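You operate a simulated robot arm through the tools that you are given. There is no shell and no other tool. Be economical: measure what you need, move in short steps, check, and stop when the job is done.

You run a simulated robot arm. Do the job below in one go: nothing can be reset, and whatever is moved stays where it is left.

## Task
Put one of the dropouts from the top of the rear-end stand on top of the green banded crank housing. Take the silver block and leave it in the deep red tray. Put the 28.6 mm lug from the top of the grey tool cabinet on the yellow plate and the 25.4 mm lug on top of the brown carton there. Take the green striped angle block and leave it on the shield card. Stack the aluminium block marked "D2" from the top of the alignment table on top of the aluminium block that says "N7". Put the crank housing from the top of the alignment table on top of the white lidded tin. Any order will do. Set down upright: dropout, lug, crank housing.

The check looks at the end state, three seconds after you hand in, the way a careful person would. Anything else that was tipped, shoved, dropped, spilled or broken makes it a failure.

## Robot
A 6-joint arm with a fingered hand on a trunk, on a base that drives. Base frame: it is fixed to the floor where the robot stands at the start and does not move with it; the origin is under the middle of the robot, x ahead of it, y to its left, z up. Readings come in m, rad, newtons and seconds.
With the tool pointing down near the work surface it reaches from about 0.24 to 0.68 m from the robot's upright axis, wherever it stands. Its first joint turns from -2.897 to 2.897 rad. Places, roughly: aluminium block [6.25, -1.25, 0.75]; carton [-1, -0.75, 1]; crank housing [6.5, -0.5, 1]; deep red tray (24x16x5 cm) [-1.2, 1.4, 0.8]; dropout [0.75, 0, 1]; green banded crank housing (4x4x7 cm) [-0.9, -0.5, 0.9]; green striped angle block [6.25, -3.25, 1]; lug [-1.25, -0.5, 0.75]; shield card [7.75, 1, 1]; silver block (5x4x2 cm) [-0.8, 0.6, 0.8]; white lidded tin [6.25, -1, 1]; yellow plate (11x11x1 cm) [-1, -0.9, 0.8]. Payload 4 kg.
The tool frame sits at the grasp point between the pads (the TCP): z along the fingers, y along the line on which they close. The tips reach 0.026 m beyond it. The gripper opens to 0.148 m. The gripper's body begins 0.073 m behind the TCP. The gripper is a hand of 3 fingers: y runs from the thumb to the fingers, the wrist lies at [0, 0, -0.239] in the tool frame.
Orientation is told as [roll, pitch, yaw] about the base's x, y, z axes, in that order, counted from this pose: with the fingers straight down and closing along the base's y, the tool's x points along the base's -x, its y along +y and its z along -z.

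## Interface
- The arm moves only by the tool play_rows. Its arguments are lists of equal length, an entry for each row: "rot": the turn, a rotation vector about the base's x, y, z in rad, a list of three; "delta_pos": the shift along the base's x, y, z in m, a list of three. In form: {"rot": [[rx, ry, rz], ...], "delta_pos": [[x, y, z], ...]}. A call has 1 to 10 rows; each row shifts and turns the commanded pose from where the row before left it. Each row takes 0.2 s and may step no farther than 0.05 m and 0.15 rad from the row before; otherwise, the whole call is refused. Where a pose cannot be reached the arm comes as near as it can. A force on the tool above 40 N (or 10 N above the force at the start of the call, whichever is more), or a blocked arm, ends the call early, and 0.2 s more pass. In this call time passes only in rows, and 0.2 s behind the last. The reply holds the time, the measured pose of the TCP, the force on the tool along the base axes, the opening and the grip force, in the units named above and with some noise, with the torque about the TCP (base axes, N m) and any sound that the robot's microphone picked up.
- Cameras (640 x 400 px; columns grow to the right, rows downward): "scene" is now at [0.0327, 0.2037, 1.4278]; the picture's right is [-0.10, -1.00, 0.00], its down [-0.93, 0.09, -0.36] and it looks along [0.36, -0.04, -0.93] (base axes); focal length 214 px, centre (320, 200). "wrist" rides on the gripper at [0.068, -0.039, -0.09] in the tool frame; the picture's right is [0.50, 0.87, 0.00], its down [-0.65, 0.38, -0.65] and it looks along [-0.57, 0.33, 0.76] (tool axes); focal length 222 px, centre (320, 200). There is no depth. A picture from a camera that has moved, and an enlarged one, comes with that camera's place and axes in the base frame and with its lens.
- snapshot(camera): a new picture of that camera. It takes no simulated time.
- lift_body(by): slides the trunk up (or, below 0, down) by that many m; the arm and the scene camera ride with it, the base frame stays. It gives what a move gives, with no picture.
- roll_base(legs): drives the robot by 1 to 6 legs, each [ahead, left, turn to the left] in m, m and rad, along the robot's own axes; the way and the turn of a leg run together, so that a leg with both is an arc; at most 1.5 m and 3.142 rad a leg. The arm and the cameras ride along, it lands a little off, and it stops where it bumps. It gives what a move gives.
- finger_targets(finger1, finger2, thumb_bend): sets how far each is bent, from 0 (flat) to 100 (curled in); at 30 the hand is open as for a grip, at 70 the pads meet at the TCP. One left out holds its place. A second passes; each finger stops where it meets its share of the squeeze, and holds until it gets a number again. It is the only way to open and close the hand. It gives what a move gives, with no picture; readings hold the bend of each and the force on the fingers (four entries, about 0 where the hand has none), thumb and palm.
- head_to(pan, tilt): turns the head with the scene camera to pan (to the left, within 2.094 rad either way) and tilt (down, from -0.506 to 1.204), counted from straight ahead of the robot. It gives what a move gives.
- enlarge(camera, box): a new picture of the part [left, top, right, bottom] of that camera's present view, enlarged. It takes no simulated time.
- job_done(): hands the job in; it is judged then, once.

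Work in short steps. Places have to be worked out from the pictures, the camera data and where the tool is seen: move nearer, look again, correct. Check each grasp and each placing, and mend what went wrong. You have 207 turns and 200 pictures in all, those below and enlarged ones among them. Open the gripper and draw the arm clear of the work before you hand the job in, unless the task says otherwise; then end with one line.

The tools are called after ">>>" as name(argument=value, ...) on one line, values as JSON. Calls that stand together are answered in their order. play_rows: Moves the arm, as the interface text tells. Its arguments: {"type":"object","properties":{"rot":{"type":"array","items":{"type":"array","items":{"type":"number"}}},"delta_pos":{"type":"array","items":{"type":"array","items":{"type":"number"}}}},"required":["rot","delta_pos"]} The other tools are called the same way: lift_body (by) slides the trunk up or down; finger_targets (finger1, finger2, thumb_bend) moves the fingers one by one; roll_base (legs) drives the base; head_to (pan, tilt) turns the head that bears the scene camera; snapshot (camera) takes a picture; enlarge (camera, box) takes an enlarged picture of a part of a camera's view; job_done () hands the job in.

At the start:

```text
t: 0.0
tool_pos: [-0.4444, -0.2385, 1.1949]
tool_rot: [0.0, -0.001, 0.002]
ft_force: [0.2, -0.4, 0.2]
ft_torque: [-0.02, -0.01, 0.01]
gripper_width: 0.1476
gripper_force: 0.1
shape: jaw
bend: [30.0, 30.0, 30.0]
finger forces: [0.0, 0.1, 0.1, 0.0, 0.0, 0.0]
trunk travel left (down, up): [-0.2, 0.117]
robot x, y, heading: [0.0019, -0.0018, -0.003]
head pan, tilt: [-0.098, 1.201]
```

scene: 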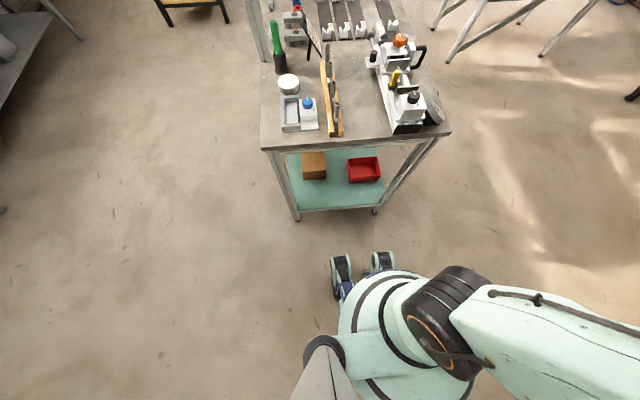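
wrist: 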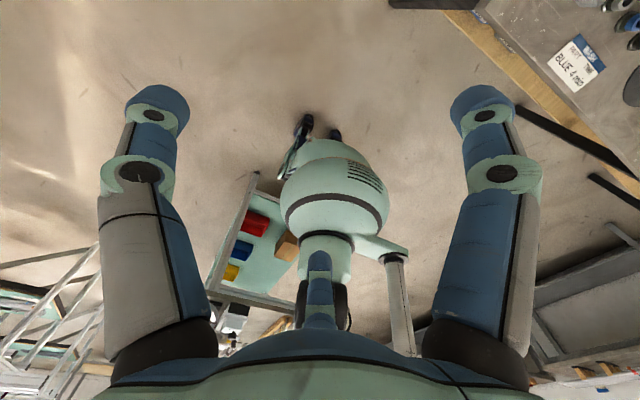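

The first pictures show a stand ahead, with the arm pointing to the rear. I look around with the head to find the furniture.

>>> head_to(pan=0, tilt=0.3)

>>> snapshot(camera="scene")

>>> head_to(pan=2.09, tilt=0.5)

>>> snapshot(camera="scene")

>>> head_to(pan=-2.09, tilt=0.5)

>>> snapshot(camera="scene")

```text
t: 1.2
tool_pos: [-0.4442, -0.2381, 1.1929]
tool_rot: [-0.001, 0.0, 0.002]
ft_force: [0.3, 0.4, 0.6]
ft_torque: [-0.01, 0.0, -0.01]
gripper_width: 0.1477
gripper_force: 0.1
shape: jaw
bend: [30.0, 30.0, 30.0]
finger forces: [0.0, 0.0, 0.0, 0.0, 0.0, 0.0]
trunk travel left (down, up): [-0.2, 0.117]
robot x, y, heading: [0.0016, 0.0016, 0.005]
head pan, tilt: [0.0, 0.3]
```

```text
197 pictures are left
camera scene: at [0.0705, 0.2091, 1.4998], right [0.0, -1.0, 0.0], down [-0.3, 0.0, -0.95], along [0.95, 0.0, -0.3], focal length 214 px, centre (320, 200)
```

scene: 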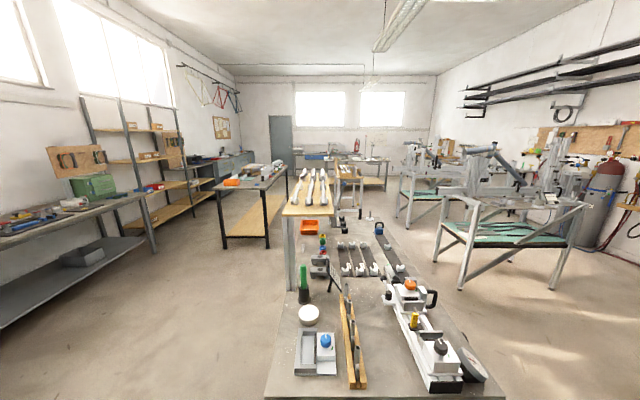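

```text
t: 3.2
tool_pos: [-0.4445, -0.2378, 1.1944]
tool_rot: [0.001, -0.001, 0.0]
ft_force: [-1.0, 0.2, 0.2]
ft_torque: [0.0, -0.01, 0.01]
gripper_width: 0.1478
gripper_force: 0.1
shape: jaw
bend: [30.0, 30.0, 30.0]
finger forces: [0.0, 0.0, 0.0, 0.1, 0.0, 0.0]
trunk travel left (down, up): [-0.2, 0.117]
robot x, y, heading: [0.0044, 0.0006, -0.003]
head pan, tilt: [2.089, 0.499]
```

```text
196 pictures are left
camera scene: at [-0.068, 0.2882, 1.4815], right [0.87, 0.49, 0.0], down [0.24, -0.42, -0.88], along [-0.43, 0.76, -0.48], focal length 214 px, centre (320, 200)
```

scene: 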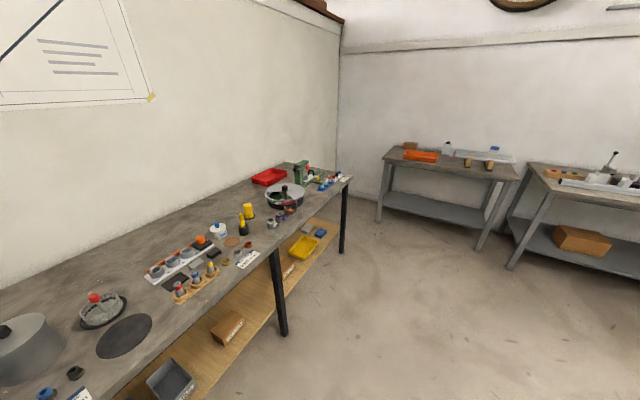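

```text
t: 6.6
tool_pos: [-0.444, -0.2393, 1.1945]
tool_rot: [0.0, -0.001, 0.0]
ft_force: [0.5, 0.2, 0.9]
ft_torque: [-0.01, -0.01, 0.0]
gripper_width: 0.1478
gripper_force: 0.0
shape: jaw
bend: [30.0, 30.0, 30.0]
finger forces: [0.0, 0.0, 0.1, 0.0, 0.1, 0.1]
trunk travel left (down, up): [-0.2, 0.117]
robot x, y, heading: [-0.0011, -0.001, -0.002]
head pan, tilt: [-2.089, 0.499]
```

```text
195 pictures are left
camera scene: at [-0.068, 0.13, 1.4815], right [-0.87, 0.5, 0.0], down [0.24, 0.42, -0.88], along [-0.43, -0.76, -0.48], focal length 214 px, centre (320, 200)
```

scene: 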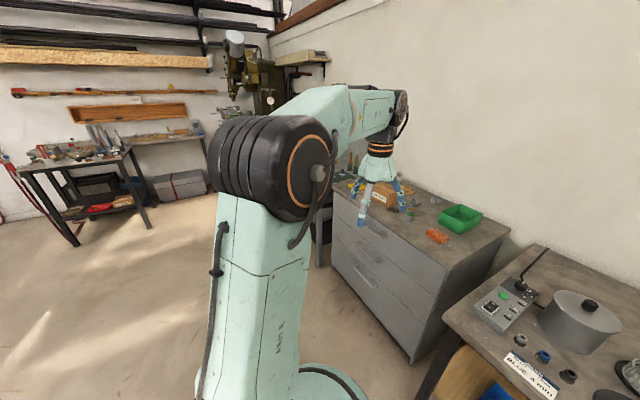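

The cabinet and long bench lie behind me. I turn the robot half round to face them (the arm sweeps over free floor), then swing the arm to the front.

>>> roll_base(legs=[[0, 0, 1.57], [0, 0, 1.57]])

>>> head_to(pan=0.3, tilt=0.7)

>>> snapshot(camera="scene")

```text
t: 14.7
tool_pos: [0.43, 0.2594, 1.1946]
tool_rot: [0.0, 0.003, -3.091]
ft_force: [0.5, 0.7, 0.7]
ft_torque: [-0.01, -0.04, 0.0]
gripper_width: 0.1479
gripper_force: 0.0
shape: jaw
bend: [30.0, 30.0, 30.0]
finger forces: [0.1, 0.1, 0.1, 0.1, 0.1, 0.0]
trunk travel left (down, up): [-0.2, 0.117]
robot x, y, heading: [0.0011, -0.0004, -3.094]
head pan, tilt: [-2.089, 0.499]
```

```text
t: 16.9
tool_pos: [0.4308, 0.2592, 1.1936]
tool_rot: [-0.001, -0.001, -3.091]
ft_force: [-0.9, 0.2, 0.3]
ft_torque: [0.01, -0.03, -0.01]
gripper_width: 0.148
gripper_force: 0.1
shape: jaw
bend: [30.0, 30.0, 30.0]
finger forces: [0.1, 0.0, 0.0, 0.0, 0.1, 0.0]
trunk travel left (down, up): [-0.2, 0.117]
robot x, y, heading: [0.0004, -0.0005, -3.091]
head pan, tilt: [0.3, 0.7]
```

```text
194 pictures are left
camera scene: at [-0.0443, -0.2386, 1.4638], right [-0.34, 0.94, 0.0], down [0.6, 0.22, -0.76], along [-0.72, -0.26, -0.64], focal length 214 px, centre (320, 200)
```

scene: 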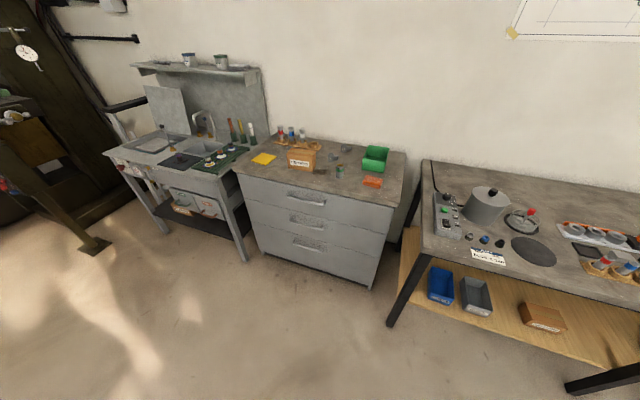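

The cabinet is in clear view. I swing the arm round with the yaw kept in step.

>>> play_rows(rot=[[0, 0, 0.096], [0, 0, 0.096], [0, 0, 0.096], [0, 0, 0.096], [0, 0, 0.096], [0, 0, 0.096], [0, 0, 0.096], [0, 0, 0.096], [0, 0, 0.096], [0, 0, 0.096]], delta_pos=[[-0.0268, 0.04, 0], [-0.0306, 0.0373, 0], [-0.034, 0.0342, 0], [-0.0371, 0.0307, 0], [-0.0399, 0.027, 0], [-0.0423, 0.0231, 0], [-0.0443, 0.0189, 0], [-0.0459, 0.0146, 0], [-0.0471, 0.0101, 0], [-0.0479, 0.0056, 0]])

>>> play_rows(rot=[[0, 0, 0.096], [0, 0, 0.096], [0, 0, 0.096], [0, 0, 0.096], [0, 0, 0.096], [0, 0, 0.096], [0, 0, 0.096], [0, 0, 0.096], [0, 0, 0.096], [0, 0, 0.096]], delta_pos=[[-0.0482, 0.001, 0], [-0.0481, -0.0037, 0], [-0.0475, -0.0083, 0], [-0.0465, -0.0128, 0], [-0.045, -0.0172, 0], [-0.0432, -0.0214, 0], [-0.0409, -0.0254, 0], [-0.0383, -0.0293, 0], [-0.0353, -0.0328, 0], [-0.032, -0.036, 0]])

>>> enlarge(camera="scene", box=[230, 110, 420, 229])

>>> enlarge(camera="scene", box=[420, 150, 640, 288])

```text
t: 19.1
tool_pos: [0.0319, 0.5012, 1.1943]
tool_rot: [0.0, -0.001, -2.13]
ft_force: [-0.1, 0.3, 0.1]
ft_torque: [-0.02, -0.01, 0.0]
gripper_width: 0.148
gripper_force: 0.0
shape: jaw
bend: [30.0, 30.0, 30.0]
finger forces: [0.1, 0.0, 0.1, 0.1, 0.0, 0.0]
trunk travel left (down, up): [-0.2, 0.117]
robot x, y, heading: [-0.0032, -0.003, -3.091]
head pan, tilt: [0.3, 0.7]
```

```text
t: 21.3
tool_pos: [-0.3904, 0.315, 1.1963]
tool_rot: [0.003, 0.001, -1.169]
ft_force: [-0.1, 0.4, -0.7]
ft_torque: [0.02, 0.0, 0.03]
gripper_width: 0.1479
gripper_force: 0.0
shape: jaw
bend: [30.0, 30.0, 30.0]
finger forces: [0.0, 0.1, 0.0, 0.0, 0.0, 0.0]
trunk travel left (down, up): [-0.2, 0.117]
robot x, y, heading: [0.0003, -0.0001, -3.088]
head pan, tilt: [0.3, 0.7]
```

```text
3.36 times, centred on (325, 170) of scene
camera zoom: at [-0.0449, -0.2394, 1.4636], right [-0.34, 0.94, 0.0], down [0.61, 0.22, -0.76], along [-0.72, -0.26, -0.64], focal length 721 px, centre (303, 302)
```

zoom: 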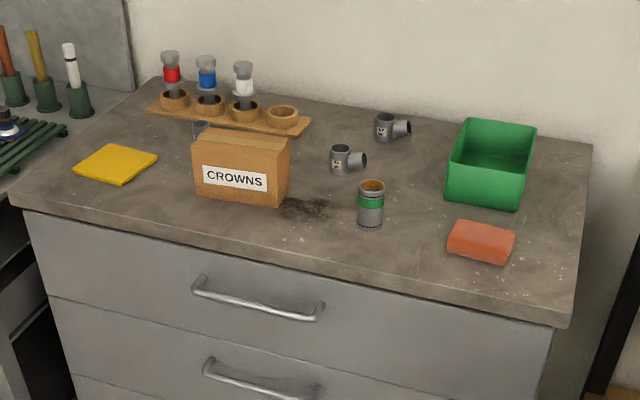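

```text
2.90 times, centred on (530, 219) of scene
camera zoom: at [-0.0449, -0.2394, 1.4636], right [-0.34, 0.94, 0.0], down [0.61, 0.22, -0.76], along [-0.72, -0.26, -0.64], focal length 622 px, centre (-289, 145)
```

zoom: 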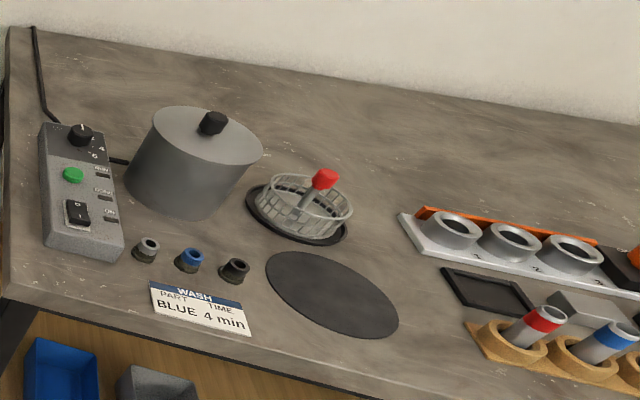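

Crank housing is near (-0.96,-0.46), lugs near (-1.10,-0.55) and (-1.24,-0.51), the plate near (-1.0,-0.94). I drive towards the cabinet to stand around (-0.5,-0.6).

>>> roll_base(legs=[[0, 0.57, -0.054], [0.5, 0, 0]])

>>> head_to(pan=0.0, tilt=0.9)

>>> snapshot(camera="scene")

>>> snapshot(camera="wrist")

```text
t: 29.3
tool_pos: [-0.8457, -0.2346, 1.1958]
tool_rot: [-0.001, 0.003, -1.226]
ft_force: [-0.3, -0.8, 0.3]
ft_torque: [0.01, 0.01, 0.02]
gripper_width: 0.1477
gripper_force: 0.0
shape: jaw
bend: [30.0, 30.0, 30.0]
finger forces: [0.0, 0.0, 0.0, 0.1, 0.1, 0.1]
trunk travel left (down, up): [-0.2, 0.117]
robot x, y, heading: [-0.4706, -0.5715, 3.143]
head pan, tilt: [0.3, 0.7]
```

```text
t: 30.1
tool_pos: [-0.8457, -0.2344, 1.1949]
tool_rot: [-0.001, 0.0, -1.227]
ft_force: [0.5, -0.3, 0.9]
ft_torque: [-0.02, -0.01, -0.01]
gripper_width: 0.1481
gripper_force: 0.0
shape: jaw
bend: [30.0, 30.0, 30.0]
finger forces: [0.1, 0.0, 0.1, 0.0, 0.0, 0.0]
trunk travel left (down, up): [-0.2, 0.117]
robot x, y, heading: [-0.4737, -0.5717, 3.136]
head pan, tilt: [0.0, 0.901]
```

```text
191 pictures are left
camera scene: at [-0.5257, -0.7822, 1.4476], right [0.01, 1.0, 0.0], down [0.78, 0.0, -0.62], along [-0.62, 0.0, -0.78], focal length 214 px, centre (320, 200)
```

scene: 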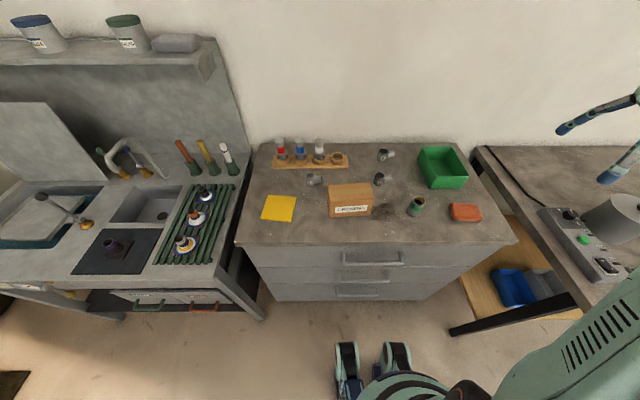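

```text
190 pictures are left
camera wrist: at [-0.9056, -0.1829, 1.2866], right [0.65, 0.76, 0.0], down [0.58, -0.49, 0.65], along [0.5, -0.42, -0.76], focal length 222 px, centre (320, 200)
```

wrist: 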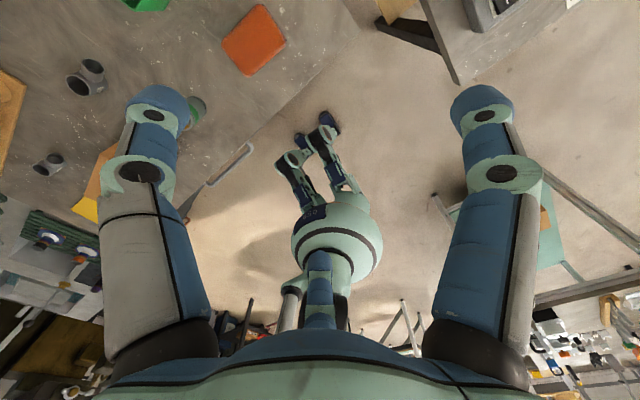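

Front of the cabinet is near x=-0.85 and my wheels end near -0.65. I read the lug labels closely, and go ahead 0.11 m.

>>> roll_base(legs=[[0.12, 0, 0]])

>>> enlarge(camera="scene", box=[250, 130, 490, 280])

>>> enlarge(camera="scene", box=[290, 140, 440, 234])

```text
t: 31.5
tool_pos: [-0.9554, -0.234, 1.1965]
tool_rot: [0.0, -0.003, -1.225]
ft_force: [1.4, -1.0, -0.7]
ft_torque: [-0.01, 0.05, 0.0]
gripper_width: 0.1479
gripper_force: 0.0
shape: jaw
bend: [30.0, 30.0, 30.0]
finger forces: [0.1, 0.1, 0.0, 0.0, 0.0, 0.0]
trunk travel left (down, up): [-0.2, 0.117]
robot x, y, heading: [-0.588, -0.5732, 3.138]
head pan, tilt: [0.0, 0.901]
stopped in leg 1: the robot was blocked; the commanded pose is now the measured one
```

```text
2.67 times, centred on (370, 205) of scene
camera zoom: at [-0.6353, -0.7816, 1.4477], right [0.0, 1.0, 0.0], down [0.78, 0.0, -0.62], along [-0.62, 0.0, -0.78], focal length 572 px, centre (187, 187)
```

zoom: 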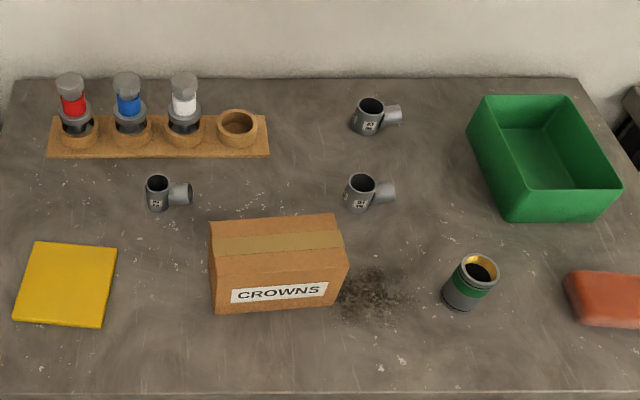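

```text
4.26 times, centred on (365, 187) of scene
camera zoom: at [-0.6353, -0.7816, 1.4477], right [0.0, 1.0, 0.0], down [0.78, 0.0, -0.62], along [-0.62, 0.0, -0.78], focal length 913 px, centre (128, 255)
```

zoom: 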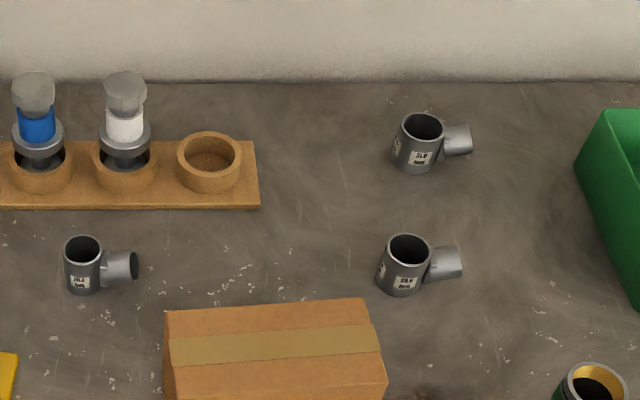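

The base touched the cabinet plinth, and nothing appears to have moved. There are three lugs; I zoom in on each label.

>>> enlarge(camera="scene", box=[304, 192, 328, 212])

>>> enlarge(camera="scene", box=[376, 192, 408, 212])

>>> enlarge(camera="scene", box=[380, 164, 412, 184])

```text
16.00 times, centred on (316, 202) of scene
camera zoom: at [-0.6353, -0.7816, 1.4477], right [0.0, 1.0, 0.0], down [0.78, 0.0, -0.62], along [-0.62, 0.0, -0.78], focal length 3432 px, centre (384, 168)
```

zoom: 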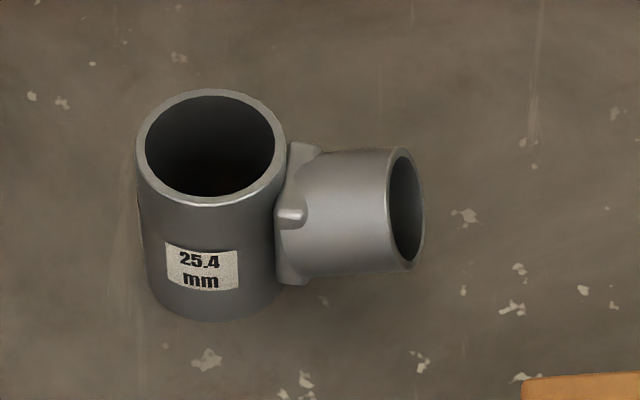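

```text
16.00 times, centred on (392, 202) of scene
camera zoom: at [-0.6353, -0.7816, 1.4477], right [0.0, 1.0, 0.0], down [0.78, 0.0, -0.62], along [-0.62, 0.0, -0.78], focal length 3432 px, centre (-832, 168)
```

zoom: 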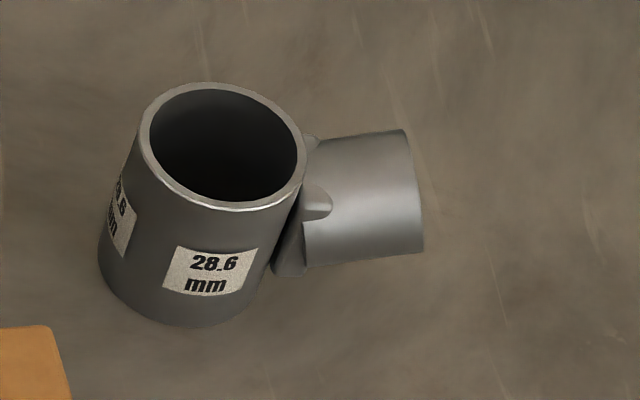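

```text
16.00 times, centred on (396, 174) of scene
camera zoom: at [-0.6353, -0.7816, 1.4477], right [0.0, 1.0, 0.0], down [0.78, 0.0, -0.62], along [-0.62, 0.0, -0.78], focal length 3432 px, centre (-896, 616)
```

zoom: 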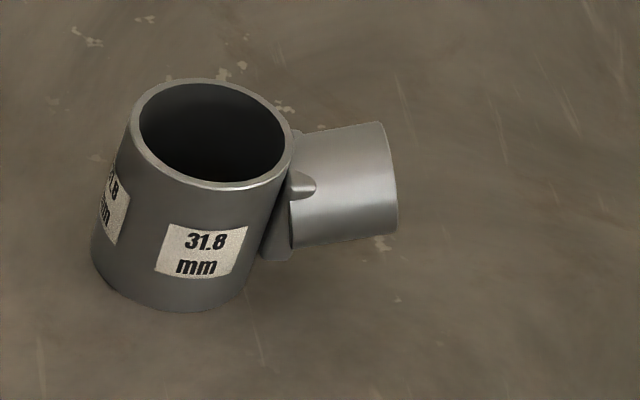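

Target lugs: 25.4 is behind-left of the carton, 28.6 is right of it. I back off slightly from contact, then lift the trunk for a stereo height measure.

>>> roll_base(legs=[[-0.015, 0, 0]])

>>> enlarge(camera="scene", box=[250, 150, 346, 210])

>>> enlarge(camera="scene", box=[250, 200, 346, 260])

>>> enlarge(camera="scene", box=[346, 185, 442, 245])

>>> lift_body(by=0.11)

>>> enlarge(camera="scene", box=[250, 150, 346, 210])

>>> enlarge(camera="scene", box=[250, 200, 346, 260])

>>> enlarge(camera="scene", box=[346, 185, 442, 245])

```text
t: 32.3
tool_pos: [-0.9441, -0.2323, 1.1964]
tool_rot: [0.0, -0.002, -1.225]
ft_force: [0.4, -0.7, -0.3]
ft_torque: [0.0, 0.03, -0.05]
gripper_width: 0.1478
gripper_force: 0.2
shape: jaw
bend: [30.0, 30.0, 30.0]
finger forces: [0.1, 0.0, 0.0, 0.0, 0.1, 0.0]
trunk travel left (down, up): [-0.2, 0.117]
robot x, y, heading: [-0.5726, -0.5733, 3.132]
head pan, tilt: [0.0, 0.901]
```

```text
6.67 times, centred on (298, 180) of scene
camera zoom: at [-0.6224, -0.7816, 1.4476], right [0.0, 1.0, 0.0], down [0.78, 0.0, -0.62], along [-0.62, 0.0, -0.78], focal length 1430 px, centre (467, 333)
```

zoom: 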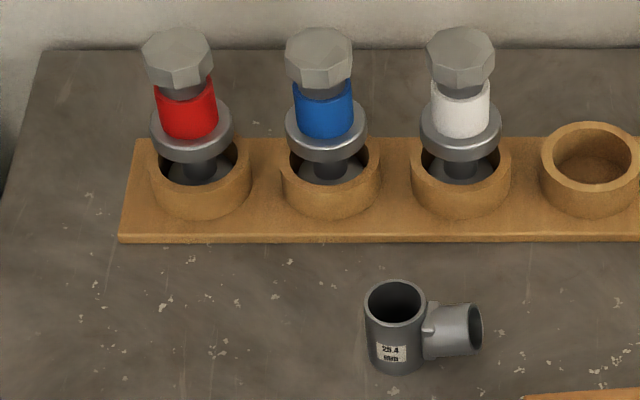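

```text
6.67 times, centred on (298, 230) of scene
camera zoom: at [-0.6224, -0.7816, 1.4476], right [0.0, 1.0, 0.0], down [0.78, 0.0, -0.62], along [-0.62, 0.0, -0.78], focal length 1430 px, centre (467, 0)
```

zoom: 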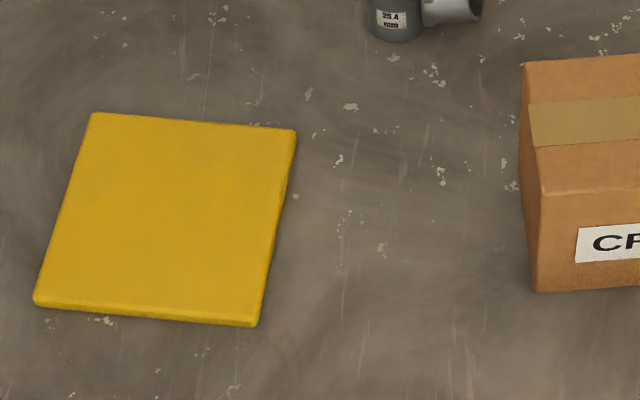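

```text
6.67 times, centred on (394, 215) of scene
camera zoom: at [-0.6224, -0.7816, 1.4476], right [0.0, 1.0, 0.0], down [0.78, 0.0, -0.62], along [-0.62, 0.0, -0.78], focal length 1430 px, centre (-173, 100)
```

zoom: 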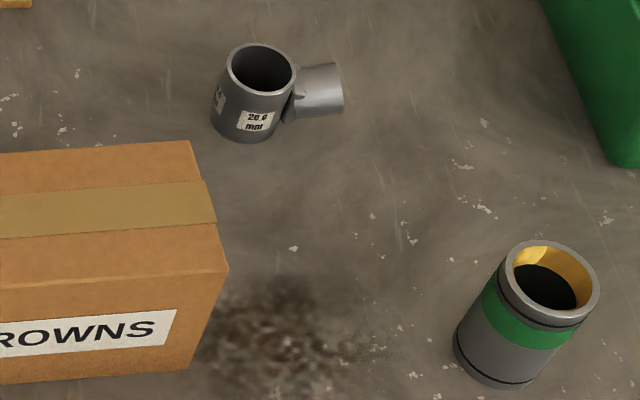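

```text
t: 33.7
tool_pos: [-0.9432, -0.2339, 1.3051]
tool_rot: [-0.001, -0.002, -1.224]
ft_force: [-0.3, -0.1, -0.8]
ft_torque: [0.0, 0.04, -0.02]
gripper_width: 0.148
gripper_force: 0.1
shape: jaw
bend: [30.0, 30.0, 30.0]
finger forces: [0.0, 0.0, 0.0, 0.1, 0.1, 0.1]
trunk travel left (down, up): [-0.31, 0.007]
robot x, y, heading: [-0.572, -0.5711, 3.133]
head pan, tilt: [0.0, 0.901]
```

```text
6.67 times, centred on (298, 180) of scene
camera zoom: at [-0.6149, -0.7816, 1.5617], right [0.0, 1.0, 0.0], down [0.78, 0.0, -0.62], along [-0.62, 0.0, -0.78], focal length 1430 px, centre (467, 333)
```

zoom: 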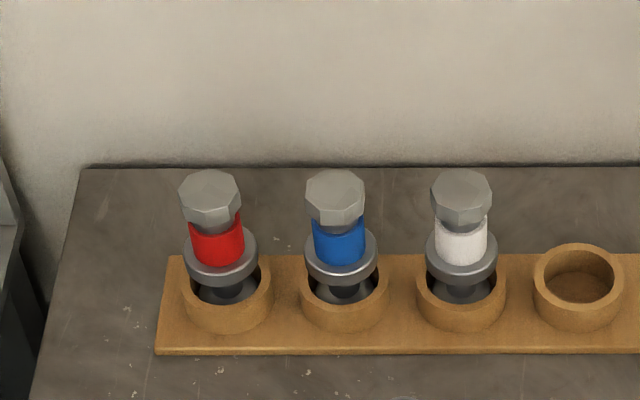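

```text
6.67 times, centred on (298, 230) of scene
camera zoom: at [-0.6149, -0.7816, 1.5617], right [0.0, 1.0, 0.0], down [0.78, 0.0, -0.62], along [-0.62, 0.0, -0.78], focal length 1430 px, centre (467, 0)
```

zoom: 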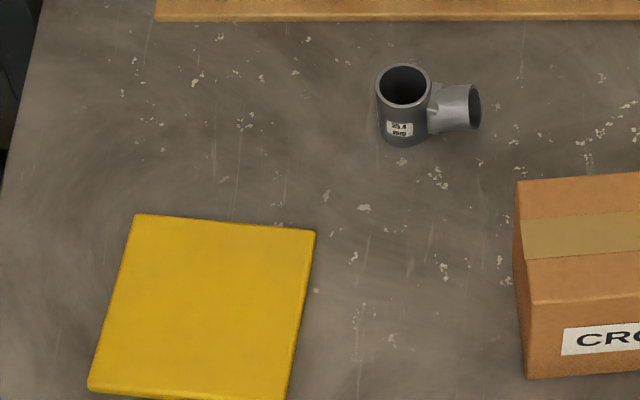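

```text
6.67 times, centred on (394, 215) of scene
camera zoom: at [-0.6149, -0.7816, 1.5617], right [0.0, 1.0, 0.0], down [0.78, 0.0, -0.62], along [-0.62, 0.0, -0.78], focal length 1430 px, centre (-173, 100)
```

zoom: 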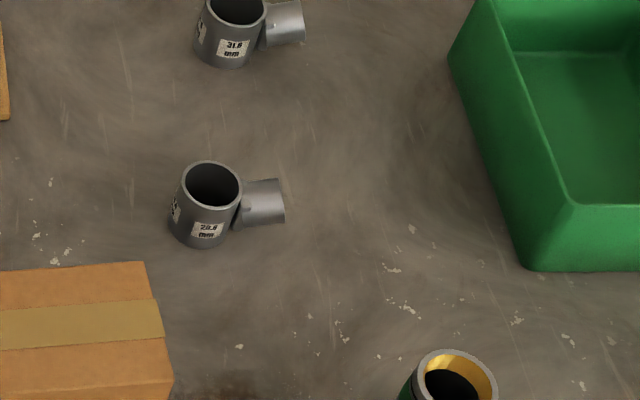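

Stereo gives the table top near z=0.803, carton top centre (-0.99,-0.675,0.900), plate centre (-0.988,-0.928,0.813), 25.4 lug (-1.106,-0.816) and 28.6 lug (-1.115,-0.541). I lower the trunk again and bring the hand over the 25.4 lug at height, closing along x.

>>> lift_body(by=-0.11)

>>> play_rows(rot=[[0, 0, -0.035], [0, 0, -0.035], [0, 0, -0.035], [0, 0, -0.035], [0, 0, -0.035], [0, 0, -0.035], [0, 0, -0.035], [0, 0, -0.035], [0, 0, -0.035], [0, 0, -0.031]], delta_pos=[[-0.0125, -0.0448, 0], [-0.0125, -0.0448, 0], [-0.0125, -0.0448, 0], [-0.0125, -0.0448, 0], [-0.0125, -0.0448, 0], [-0.0125, -0.0448, 0], [-0.0125, -0.0448, 0], [-0.0125, -0.0448, 0], [-0.0125, -0.0448, 0], [-0.0125, -0.0448, 0]])

>>> play_rows(rot=[[0, 0, 0], [0, 0, 0], [0, 0, 0], [0, 0, 0], [0, 0, 0], [0, 0, 0]], delta_pos=[[-0.0125, -0.0448, 0], [-0.0125, -0.0448, 0], [-0.0125, -0.0444, 0], [0, 0, -0.05], [0, 0, -0.05], [0, 0, -0.04]])

>>> finger_targets(finger1=45, finger2=45, thumb_bend=45)

>>> snapshot(camera="scene")

>>> snapshot(camera="wrist")

```text
t: 35.1
tool_pos: [-0.9441, -0.2333, 1.1945]
tool_rot: [0.0, -0.002, -1.224]
ft_force: [-0.6, 0.6, 0.3]
ft_torque: [-0.03, 0.0, -0.01]
gripper_width: 0.148
gripper_force: 0.1
shape: jaw
bend: [30.0, 30.0, 30.0]
finger forces: [0.0, 0.0, 0.1, 0.1, 0.1, 0.0]
trunk travel left (down, up): [-0.2, 0.117]
robot x, y, heading: [-0.5719, -0.5674, 3.143]
head pan, tilt: [0.0, 0.901]
```

```text
t: 37.3
tool_pos: [-1.0571, -0.527, 1.1867]
tool_rot: [-0.003, -0.018, -1.542]
ft_force: [0.2, 0.0, 0.0]
ft_torque: [0.03, -0.02, -0.01]
gripper_width: 0.1478
gripper_force: 0.1
shape: jaw
bend: [30.0, 30.0, 30.0]
finger forces: [0.0, 0.0, 0.0, 0.0, 0.0, 0.0]
out of reach, approached as far as the arm can: row 8, 9, 10
trunk travel left (down, up): [-0.2, 0.117]
robot x, y, heading: [-0.5678, -0.5678, 3.138]
head pan, tilt: [0.0, 0.901]
```

```text
t: 38.7
tool_pos: [-1.0679, -0.514, 1.0441]
tool_rot: [0.001, -0.008, -1.569]
ft_force: [0.1, 0.6, 0.1]
ft_torque: [0.01, -0.02, 0.02]
gripper_width: 0.148
gripper_force: 0.0
shape: jaw
bend: [30.0, 30.0, 30.0]
finger forces: [0.0, 0.1, 0.0, 0.1, 0.0, 0.0]
out of reach, approached as far as the arm can: row 1, 2, 3, 4
trunk travel left (down, up): [-0.2, 0.117]
robot x, y, heading: [-0.5707, -0.5667, 3.133]
head pan, tilt: [0.0, 0.901]
```

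```text
t: 39.7
tool_pos: [-1.0661, -0.5126, 1.0428]
tool_rot: [0.0, -0.008, -1.567]
ft_force: [0.7, 0.5, -0.6]
ft_torque: [-0.01, -0.01, 0.03]
gripper_width: 0.0794
gripper_force: 0.1
shape: fingers
bend: [45.0, 45.0, 45.0]
finger forces: [0.1, 0.0, 0.0, 0.1, 0.0, 0.0]
trunk travel left (down, up): [-0.2, 0.117]
robot x, y, heading: [-0.5716, -0.5765, 3.134]
head pan, tilt: [0.0, 0.901]
```

```text
178 pictures are left
camera scene: at [-0.6231, -0.7816, 1.4476], right [0.0, 1.0, 0.0], down [0.78, 0.0, -0.62], along [-0.62, 0.0, -0.78], focal length 214 px, centre (320, 200)
```

scene: 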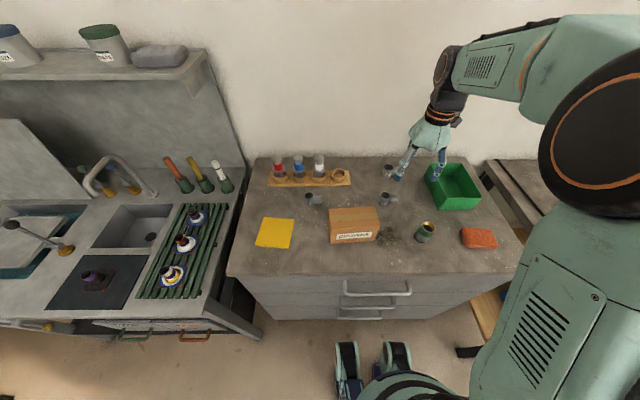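

```text
177 pictures are left
camera wrist: at [-1.1077, -0.4458, 1.1342], right [0.86, 0.5, 0.0], down [0.38, -0.65, 0.66], along [0.33, -0.57, -0.75], focal length 222 px, centre (320, 200)
```

wrist: 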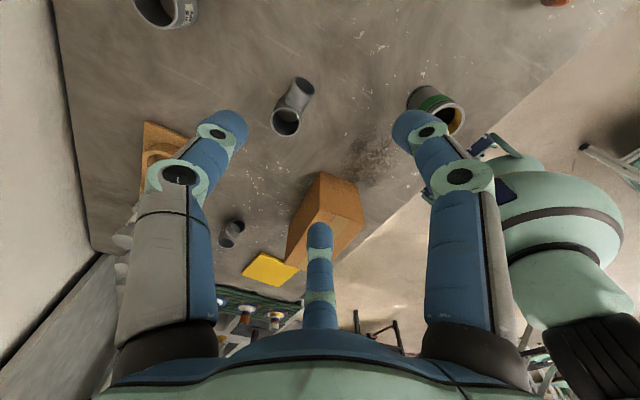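

The three digits turn out to sit 120° apart, so with yaw 0 the lug's side tube (towards +y) falls in the gap between two fingers. The swing was blocked, perhaps by a wrist joint limit, so I turn the yaw back to 0 and try again.

>>> play_rows(rot=[[0, 0, 0.15], [0, 0, 0.15], [0, 0, 0.15], [0, 0, 0.15], [0, 0, 0.15], [0, 0, 0.15], [0, 0, 0.15], [0, 0, 0.15], [0, 0, 0.15], [0, 0, 0.15]], delta_pos=[[0.005, 0, 0.01], [0.005, 0, 0.01], [0.005, 0, 0.01], [0.005, 0, 0.01], [0.005, 0, 0.01], [0, -0.02, 0], [0, -0.03, 0], [0, -0.04, 0], [0, -0.04, 0], [0, -0.04, 0]])

```text
t: 41.9
tool_pos: [-1.0427, -0.6818, 1.0915]
tool_rot: [0.002, -0.003, -0.073]
ft_force: [0.4, -0.2, -0.3]
ft_torque: [0.01, 0.02, -0.01]
gripper_width: 0.0792
gripper_force: 0.0
shape: fingers
bend: [45.0, 45.0, 45.0]
finger forces: [0.1, 0.0, 0.1, 0.0, 0.1, 0.0]
trunk travel left (down, up): [-0.2, 0.117]
robot x, y, heading: [-0.5694, -0.5693, 3.139]
head pan, tilt: [0.0, 0.901]
```

That works. I continue to directly over the 25.4 lug and look.

>>> play_rows(rot=[[0, 0, 0.025], [0, 0, 0.025], [0, 0, 0.023], [0, 0, 0], [0, 0, 0], [0, 0, 0]], delta_pos=[[-0.021, -0.0447, 0], [-0.021, -0.0447, 0], [-0.021, -0.0446, 0], [0, 0, -0.05], [0, 0, -0.05], [0, 0, -0.03]])

>>> snapshot(camera="wrist")

>>> enlarge(camera="scene", box=[250, 110, 410, 210])

```text
t: 43.3
tool_pos: [-1.1054, -0.8157, 0.9615]
tool_rot: [0.001, -0.004, 0.0]
ft_force: [-0.5, 0.4, -0.1]
ft_torque: [-0.02, 0.0, 0.0]
gripper_width: 0.0789
gripper_force: 0.0
shape: fingers
bend: [45.0, 45.0, 45.0]
finger forces: [0.0, 0.1, 0.1, 0.1, 0.0, 0.1]
trunk travel left (down, up): [-0.2, 0.117]
robot x, y, heading: [-0.5716, -0.569, 3.141]
head pan, tilt: [0.0, 0.901]
```

```text
176 pictures are left
camera wrist: at [-1.1732, -0.8544, 1.0516], right [-0.5, 0.87, 0.0], down [0.65, 0.38, 0.66], along [0.57, 0.33, -0.75], focal length 222 px, centre (320, 200)
```

wrist: 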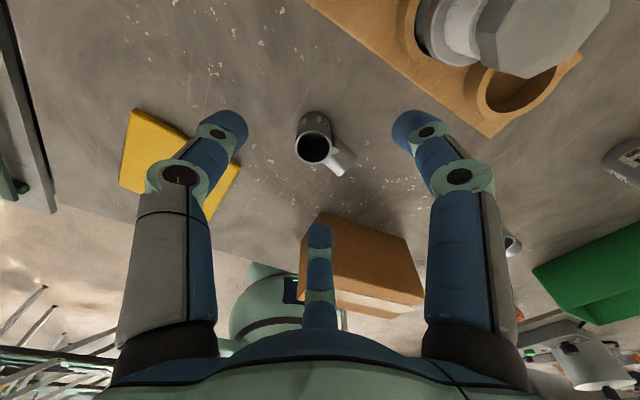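

```text
4.00 times, centred on (330, 160) of scene
camera zoom: at [-0.6232, -0.7816, 1.4476], right [0.0, 1.0, 0.0], down [0.78, 0.0, -0.62], along [-0.62, 0.0, -0.78], focal length 858 px, centre (280, 360)
```

zoom: 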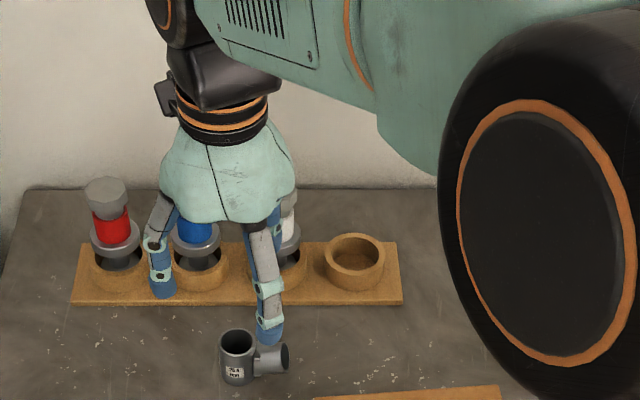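

The wrist and scene views disagree by a few cm in x, so the table height is uncertain. I take close wrist views from two positions to triangulate.

>>> enlarge(camera="wrist", box=[256, 90, 384, 170])

>>> play_rows(rot=[[0, 0, 0], [0, 0, 0], [0, 0, 0], [0, 0, 0]], delta_pos=[[0.0, 0, 0.04], [0, 0, 0.04], [0.04, 0.0, 0], [0, 0, 0]])

>>> enlarge(camera="wrist", box=[256, 90, 384, 170])

```text
5.00 times, centred on (320, 130) of wrist
camera zoom: at [-1.1732, -0.8544, 1.0516], right [-0.5, 0.87, 0.0], down [0.65, 0.38, 0.66], along [0.57, 0.33, -0.75], focal length 1111 px, centre (320, 550)
```

zoom: 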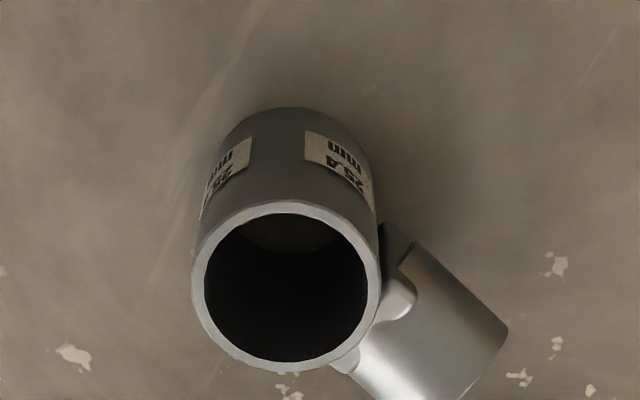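

```text
t: 44.3
tool_pos: [-1.0656, -0.8183, 1.0432]
tool_rot: [0.0, -0.003, 0.001]
ft_force: [0.2, 0.0, -0.1]
ft_torque: [0.03, -0.01, 0.02]
gripper_width: 0.0788
gripper_force: 0.0
shape: fingers
bend: [45.0, 45.0, 45.0]
finger forces: [0.0, 0.0, 0.1, 0.1, 0.1, 0.0]
trunk travel left (down, up): [-0.2, 0.117]
robot x, y, heading: [-0.5686, -0.5748, 3.136]
head pan, tilt: [0.0, 0.901]
```

```text
5.00 times, centred on (320, 130) of wrist
camera zoom: at [-1.1339, -0.8565, 1.1324], right [-0.5, 0.87, 0.0], down [0.65, 0.38, 0.66], along [0.57, 0.33, -0.75], focal length 1111 px, centre (320, 550)
```

zoom: 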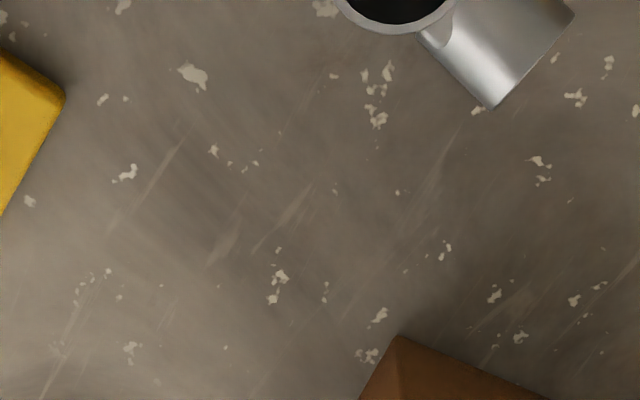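

Triangulation from the wrist says rim z≈0.87, so the table may be nearer 0.825. I probe the table top with the fingertips at a bare spot (-1.11,-0.92).

>>> play_rows(rot=[[0, 0, 0], [0, 0, 0], [0, 0, 0], [0, 0, 0], [0, 0, 0], [0, 0, 0], [0, 0, 0]], delta_pos=[[-0.015, -0.035, 0], [-0.015, -0.035, 0], [-0.015, -0.032, 0], [0, 0, -0.05], [0, 0, -0.05], [0, 0, -0.045], [0, 0, -0.0]])

>>> play_rows(rot=[[0, 0, 0], [0, 0, 0], [0, 0, 0], [0, 0, 0], [0, 0, 0], [0, 0, 0], [0, 0, 0], [0, 0, 0], [0, 0, 0], [0, 0, 0]], delta_pos=[[0, 0, -0.006], [0, 0, -0.006], [0, 0, -0.006], [0, 0, -0.006], [0, 0, -0.006], [0, 0, -0.006], [0, 0, -0.006], [0, 0, -0.006], [0, 0, -0.006], [0, 0, -0.006]])

```text
t: 45.9
tool_pos: [-1.1063, -0.9173, 0.8977]
tool_rot: [0.0, -0.001, -0.001]
ft_force: [0.6, -0.3, -0.6]
ft_torque: [-0.03, 0.01, 0.0]
gripper_width: 0.0786
gripper_force: 0.1
shape: fingers
bend: [45.0, 45.0, 45.0]
finger forces: [0.1, 0.1, 0.0, 0.2, 0.1, 0.1]
trunk travel left (down, up): [-0.2, 0.117]
robot x, y, heading: [-0.5742, -0.5707, 3.134]
head pan, tilt: [0.0, 0.901]
```

```text
t: 47.2
tool_pos: [-1.1125, -0.9208, 0.8734]
tool_rot: [-0.006, 0.009, 0.001]
ft_force: [0.2, -0.9, 18.2]
ft_torque: [0.63, -0.59, -0.01]
gripper_width: 0.0791
gripper_force: 8.5
shape: fingers
bend: [45.0, 42.0, 45.0]
finger forces: [4.2, 14.2, 0.0, 0.0, 0.0, 0.0]
trunk travel left (down, up): [-0.2, 0.117]
robot x, y, heading: [-0.5709, -0.5711, 3.137]
head pan, tilt: [0.0, 0.901]
stopped in row 6: the force on the tool passed its limit at 48 N (the readings are from after the stop); the commanded pose is now the measured one
```

Contact at TCP z≈0.873, on both fingers. I look at whether that is the bare table.

>>> snapshot(camera="wrist")

>>> enlarge(camera="scene", box=[240, 120, 368, 200])

```text
172 pictures are left
camera wrist: at [-1.1803, -0.958, 0.9642], right [-0.5, 0.87, 0.0], down [0.66, 0.38, 0.65], along [0.56, 0.32, -0.76], focal length 222 px, centre (320, 200)
```

wrist: 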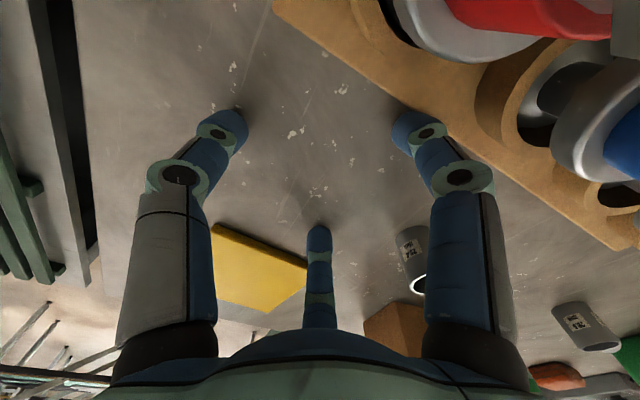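

```text
5.00 times, centred on (304, 160) of scene
camera zoom: at [-0.6227, -0.7815, 1.4477], right [0.0, 1.0, 0.0], down [0.78, 0.0, -0.62], along [-0.62, 0.0, -0.78], focal length 1072 px, centre (400, 400)
```

zoom: 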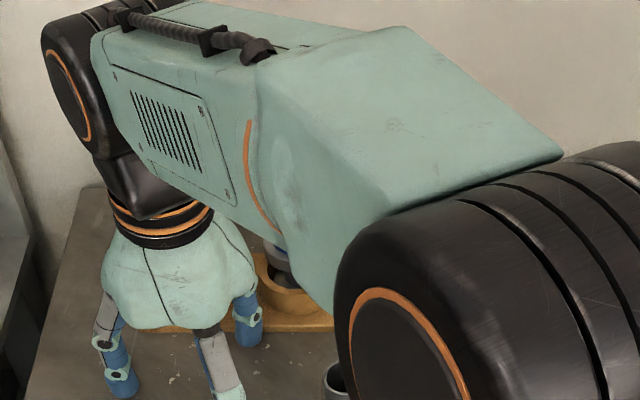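

Finger 2 touched bare table with the tip about z≈0.84, which also makes the housing and camera data agree. Corrected: 25.4 lug at (-1.091,-0.815) with rim z≈0.883. I raise, centre over it and check.

>>> play_rows(rot=[[0.006, -0.009, 0], [0, 0, 0], [0, 0, 0], [0, 0, 0], [0, 0, 0], [0, 0, 0]], delta_pos=[[0, 0, 0.045], [0, 0, 0.045], [0.007, 0.035, 0], [0.007, 0.035, 0], [0.0075, 0.0355, 0], [0, 0, -0.015]])

>>> snapshot(camera="wrist")

```text
t: 48.6
tool_pos: [-1.0906, -0.8142, 0.9451]
tool_rot: [0.001, -0.005, 0.001]
ft_force: [-0.2, 0.8, -0.3]
ft_torque: [-0.02, -0.03, -0.01]
gripper_width: 0.0789
gripper_force: 0.2
shape: fingers
bend: [45.0, 45.0, 45.0]
finger forces: [0.1, 0.0, 0.0, 0.0, 0.1, 0.0]
trunk travel left (down, up): [-0.2, 0.117]
robot x, y, heading: [-0.5766, -0.5728, 3.136]
head pan, tilt: [0.0, 0.901]
```

```text
170 pictures are left
camera wrist: at [-1.1594, -0.8535, 1.0355], right [-0.5, 0.87, 0.0], down [0.65, 0.38, 0.66], along [0.57, 0.33, -0.75], focal length 222 px, centre (320, 200)
```

wrist: 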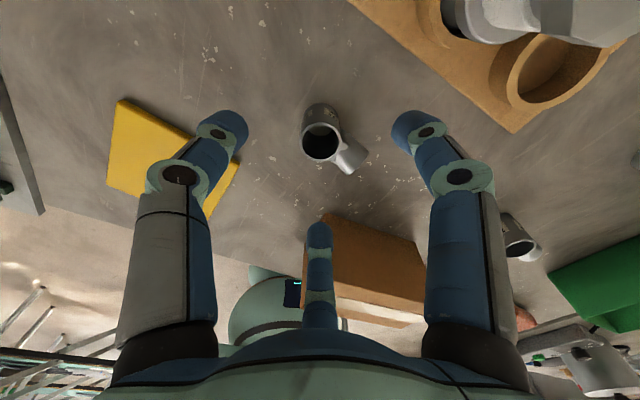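

The lug rim lies right on the tool axis, with its tube in the finger gap. I lower to TCP 0.879 and close gently.

>>> play_rows(rot=[[0, 0, 0], [0, 0, 0], [0, 0, 0], [0, 0, 0]], delta_pos=[[-0.001, -0.001, -0.025], [-0.001, 0, -0.025], [0, 0, -0.012], [0, 0, -0.004]])

>>> finger_targets(finger1=54, finger2=54, thumb_bend=54)

>>> snapshot(camera="wrist")

```text
t: 49.6
tool_pos: [-1.0928, -0.8162, 0.8791]
tool_rot: [0.001, -0.003, 0.0]
ft_force: [0.3, 0.0, 1.1]
ft_torque: [0.01, -0.02, -0.02]
gripper_width: 0.0787
gripper_force: 0.0
shape: fingers
bend: [45.0, 45.0, 45.0]
finger forces: [0.0, 0.1, 0.0, 0.0, 0.0, 0.0]
trunk travel left (down, up): [-0.2, 0.117]
robot x, y, heading: [-0.5719, -0.5717, 3.137]
head pan, tilt: [0.0, 0.901]
```

```text
t: 50.6
tool_pos: [-1.0938, -0.8147, 0.8811]
tool_rot: [0.001, -0.005, 0.0]
ft_force: [0.3, -0.2, 0.4]
ft_torque: [-0.01, -0.01, 0.01]
gripper_width: 0.0493
gripper_force: 0.0
shape: fingers
bend: [54.0, 54.0, 54.0]
finger forces: [0.1, 0.0, 0.0, 0.1, 0.1, 0.0]
trunk travel left (down, up): [-0.2, 0.117]
robot x, y, heading: [-0.5724, -0.5714, 3.135]
head pan, tilt: [0.0, 0.901]
```

```text
169 pictures are left
camera wrist: at [-1.1616, -0.8539, 0.9702], right [-0.5, 0.87, 0.0], down [0.65, 0.38, 0.66], along [0.57, 0.33, -0.75], focal length 222 px, centre (320, 200)
```

wrist: 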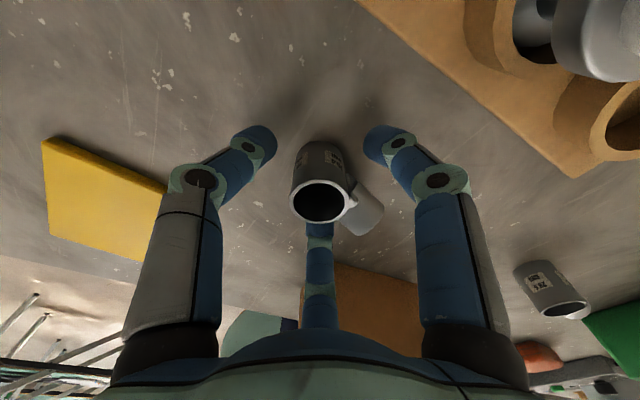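

Well centred. Close to grip.

>>> finger_targets(finger1=66, finger2=66, thumb_bend=66)

>>> snapshot(camera="wrist")

```text
t: 51.6
tool_pos: [-1.0927, -0.814, 0.8802]
tool_rot: [0.001, -0.004, 0.0]
ft_force: [0.7, -0.5, 0.2]
ft_torque: [0.04, 0.0, -0.01]
gripper_width: 0.023
gripper_force: 5.8
shape: fingers
bend: [62.0, 62.0, 63.0]
finger forces: [3.7, 3.5, 0.0, 0.1, 4.2, 0.1]
trunk travel left (down, up): [-0.2, 0.117]
robot x, y, heading: [-0.5699, -0.5736, 3.136]
head pan, tilt: [0.0, 0.901]
```

```text
168 pictures are left
camera wrist: at [-1.1616, -0.854, 0.9702], right [-0.5, 0.87, 0.0], down [0.65, 0.38, 0.66], along [0.57, 0.33, -0.75], focal length 222 px, centre (320, 200)
```

wrist: 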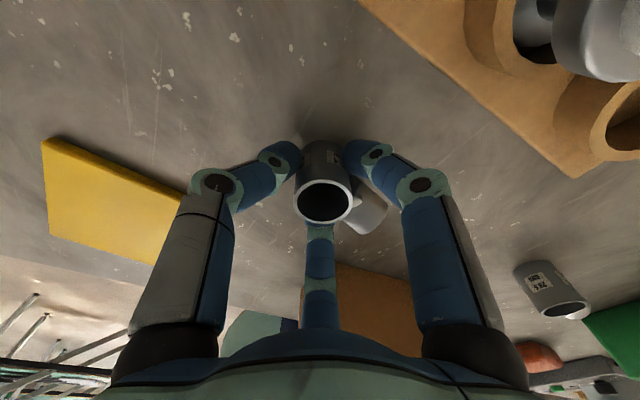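

All three fingers hold. I lift straight up and check the hold.

>>> play_rows(rot=[[0, 0, 0], [0, 0, 0], [0, 0, 0], [0, 0, 0], [0, 0, 0], [0, 0, 0], [0, 0, 0], [0, 0, 0]], delta_pos=[[0, 0, 0.02], [0, 0, 0.05], [0, 0, 0.05], [0, 0, 0.05], [0.03, 0.033, 0], [0.032, 0.034, 0], [0.032, 0.033, 0], [0.032, 0.033, 0]])

>>> snapshot(camera="wrist")

>>> snapshot(camera="scene")

```text
t: 53.5
tool_pos: [-0.9639, -0.679, 1.0494]
tool_rot: [0.001, -0.004, -0.001]
ft_force: [-0.1, 0.9, -1.4]
ft_torque: [0.01, -0.01, 0.0]
gripper_width: 0.0227
gripper_force: 5.4
shape: fingers
bend: [62.0, 62.0, 63.0]
finger forces: [3.8, 3.6, 0.1, 0.0, 4.0, 0.1]
trunk travel left (down, up): [-0.2, 0.117]
robot x, y, heading: [-0.5741, -0.5718, 3.135]
head pan, tilt: [0.0, 0.901]
```

```text
167 pictures are left
camera wrist: at [-1.0318, -0.7175, 1.1392], right [-0.5, 0.87, 0.0], down [0.65, 0.38, 0.66], along [0.57, 0.33, -0.75], focal length 222 px, centre (320, 200)
```

wrist: 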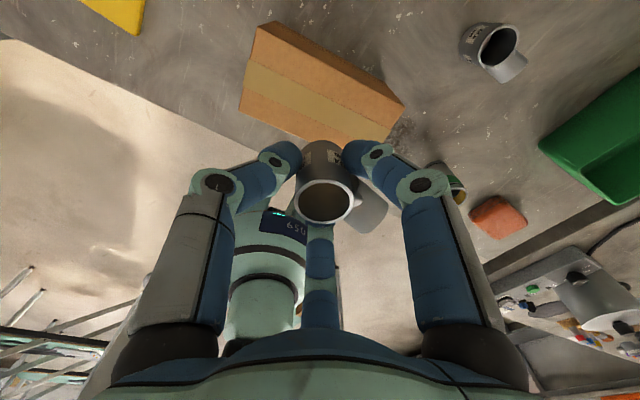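

```text
166 pictures are left
camera scene: at [-0.6218, -0.781, 1.4477], right [0.0, 1.0, 0.0], down [0.78, 0.0, -0.62], along [-0.62, 0.0, -0.78], focal length 214 px, centre (320, 200)
```

scene: 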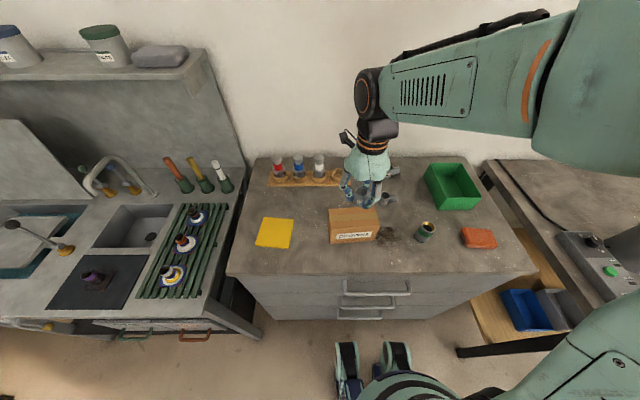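

The lug is held. I look closer at the carton beneath to check centring.

>>> enlarge(camera="wrist", box=[220, 10, 428, 140])

```text
3.08 times, centred on (324, 75) of wrist
camera zoom: at [-1.0318, -0.7175, 1.1392], right [-0.5, 0.87, 0.0], down [0.65, 0.38, 0.66], along [0.57, 0.33, -0.75], focal length 684 px, centre (308, 585)
```

zoom: 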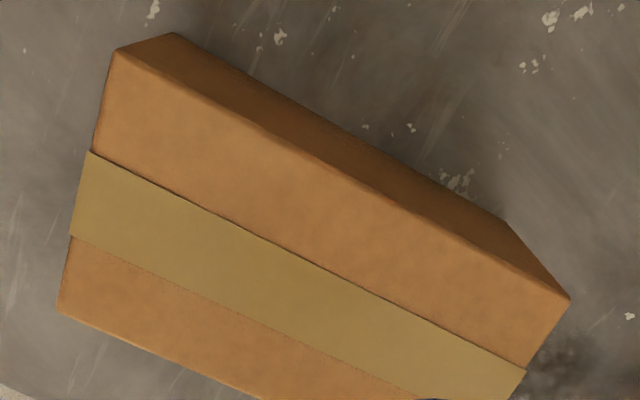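

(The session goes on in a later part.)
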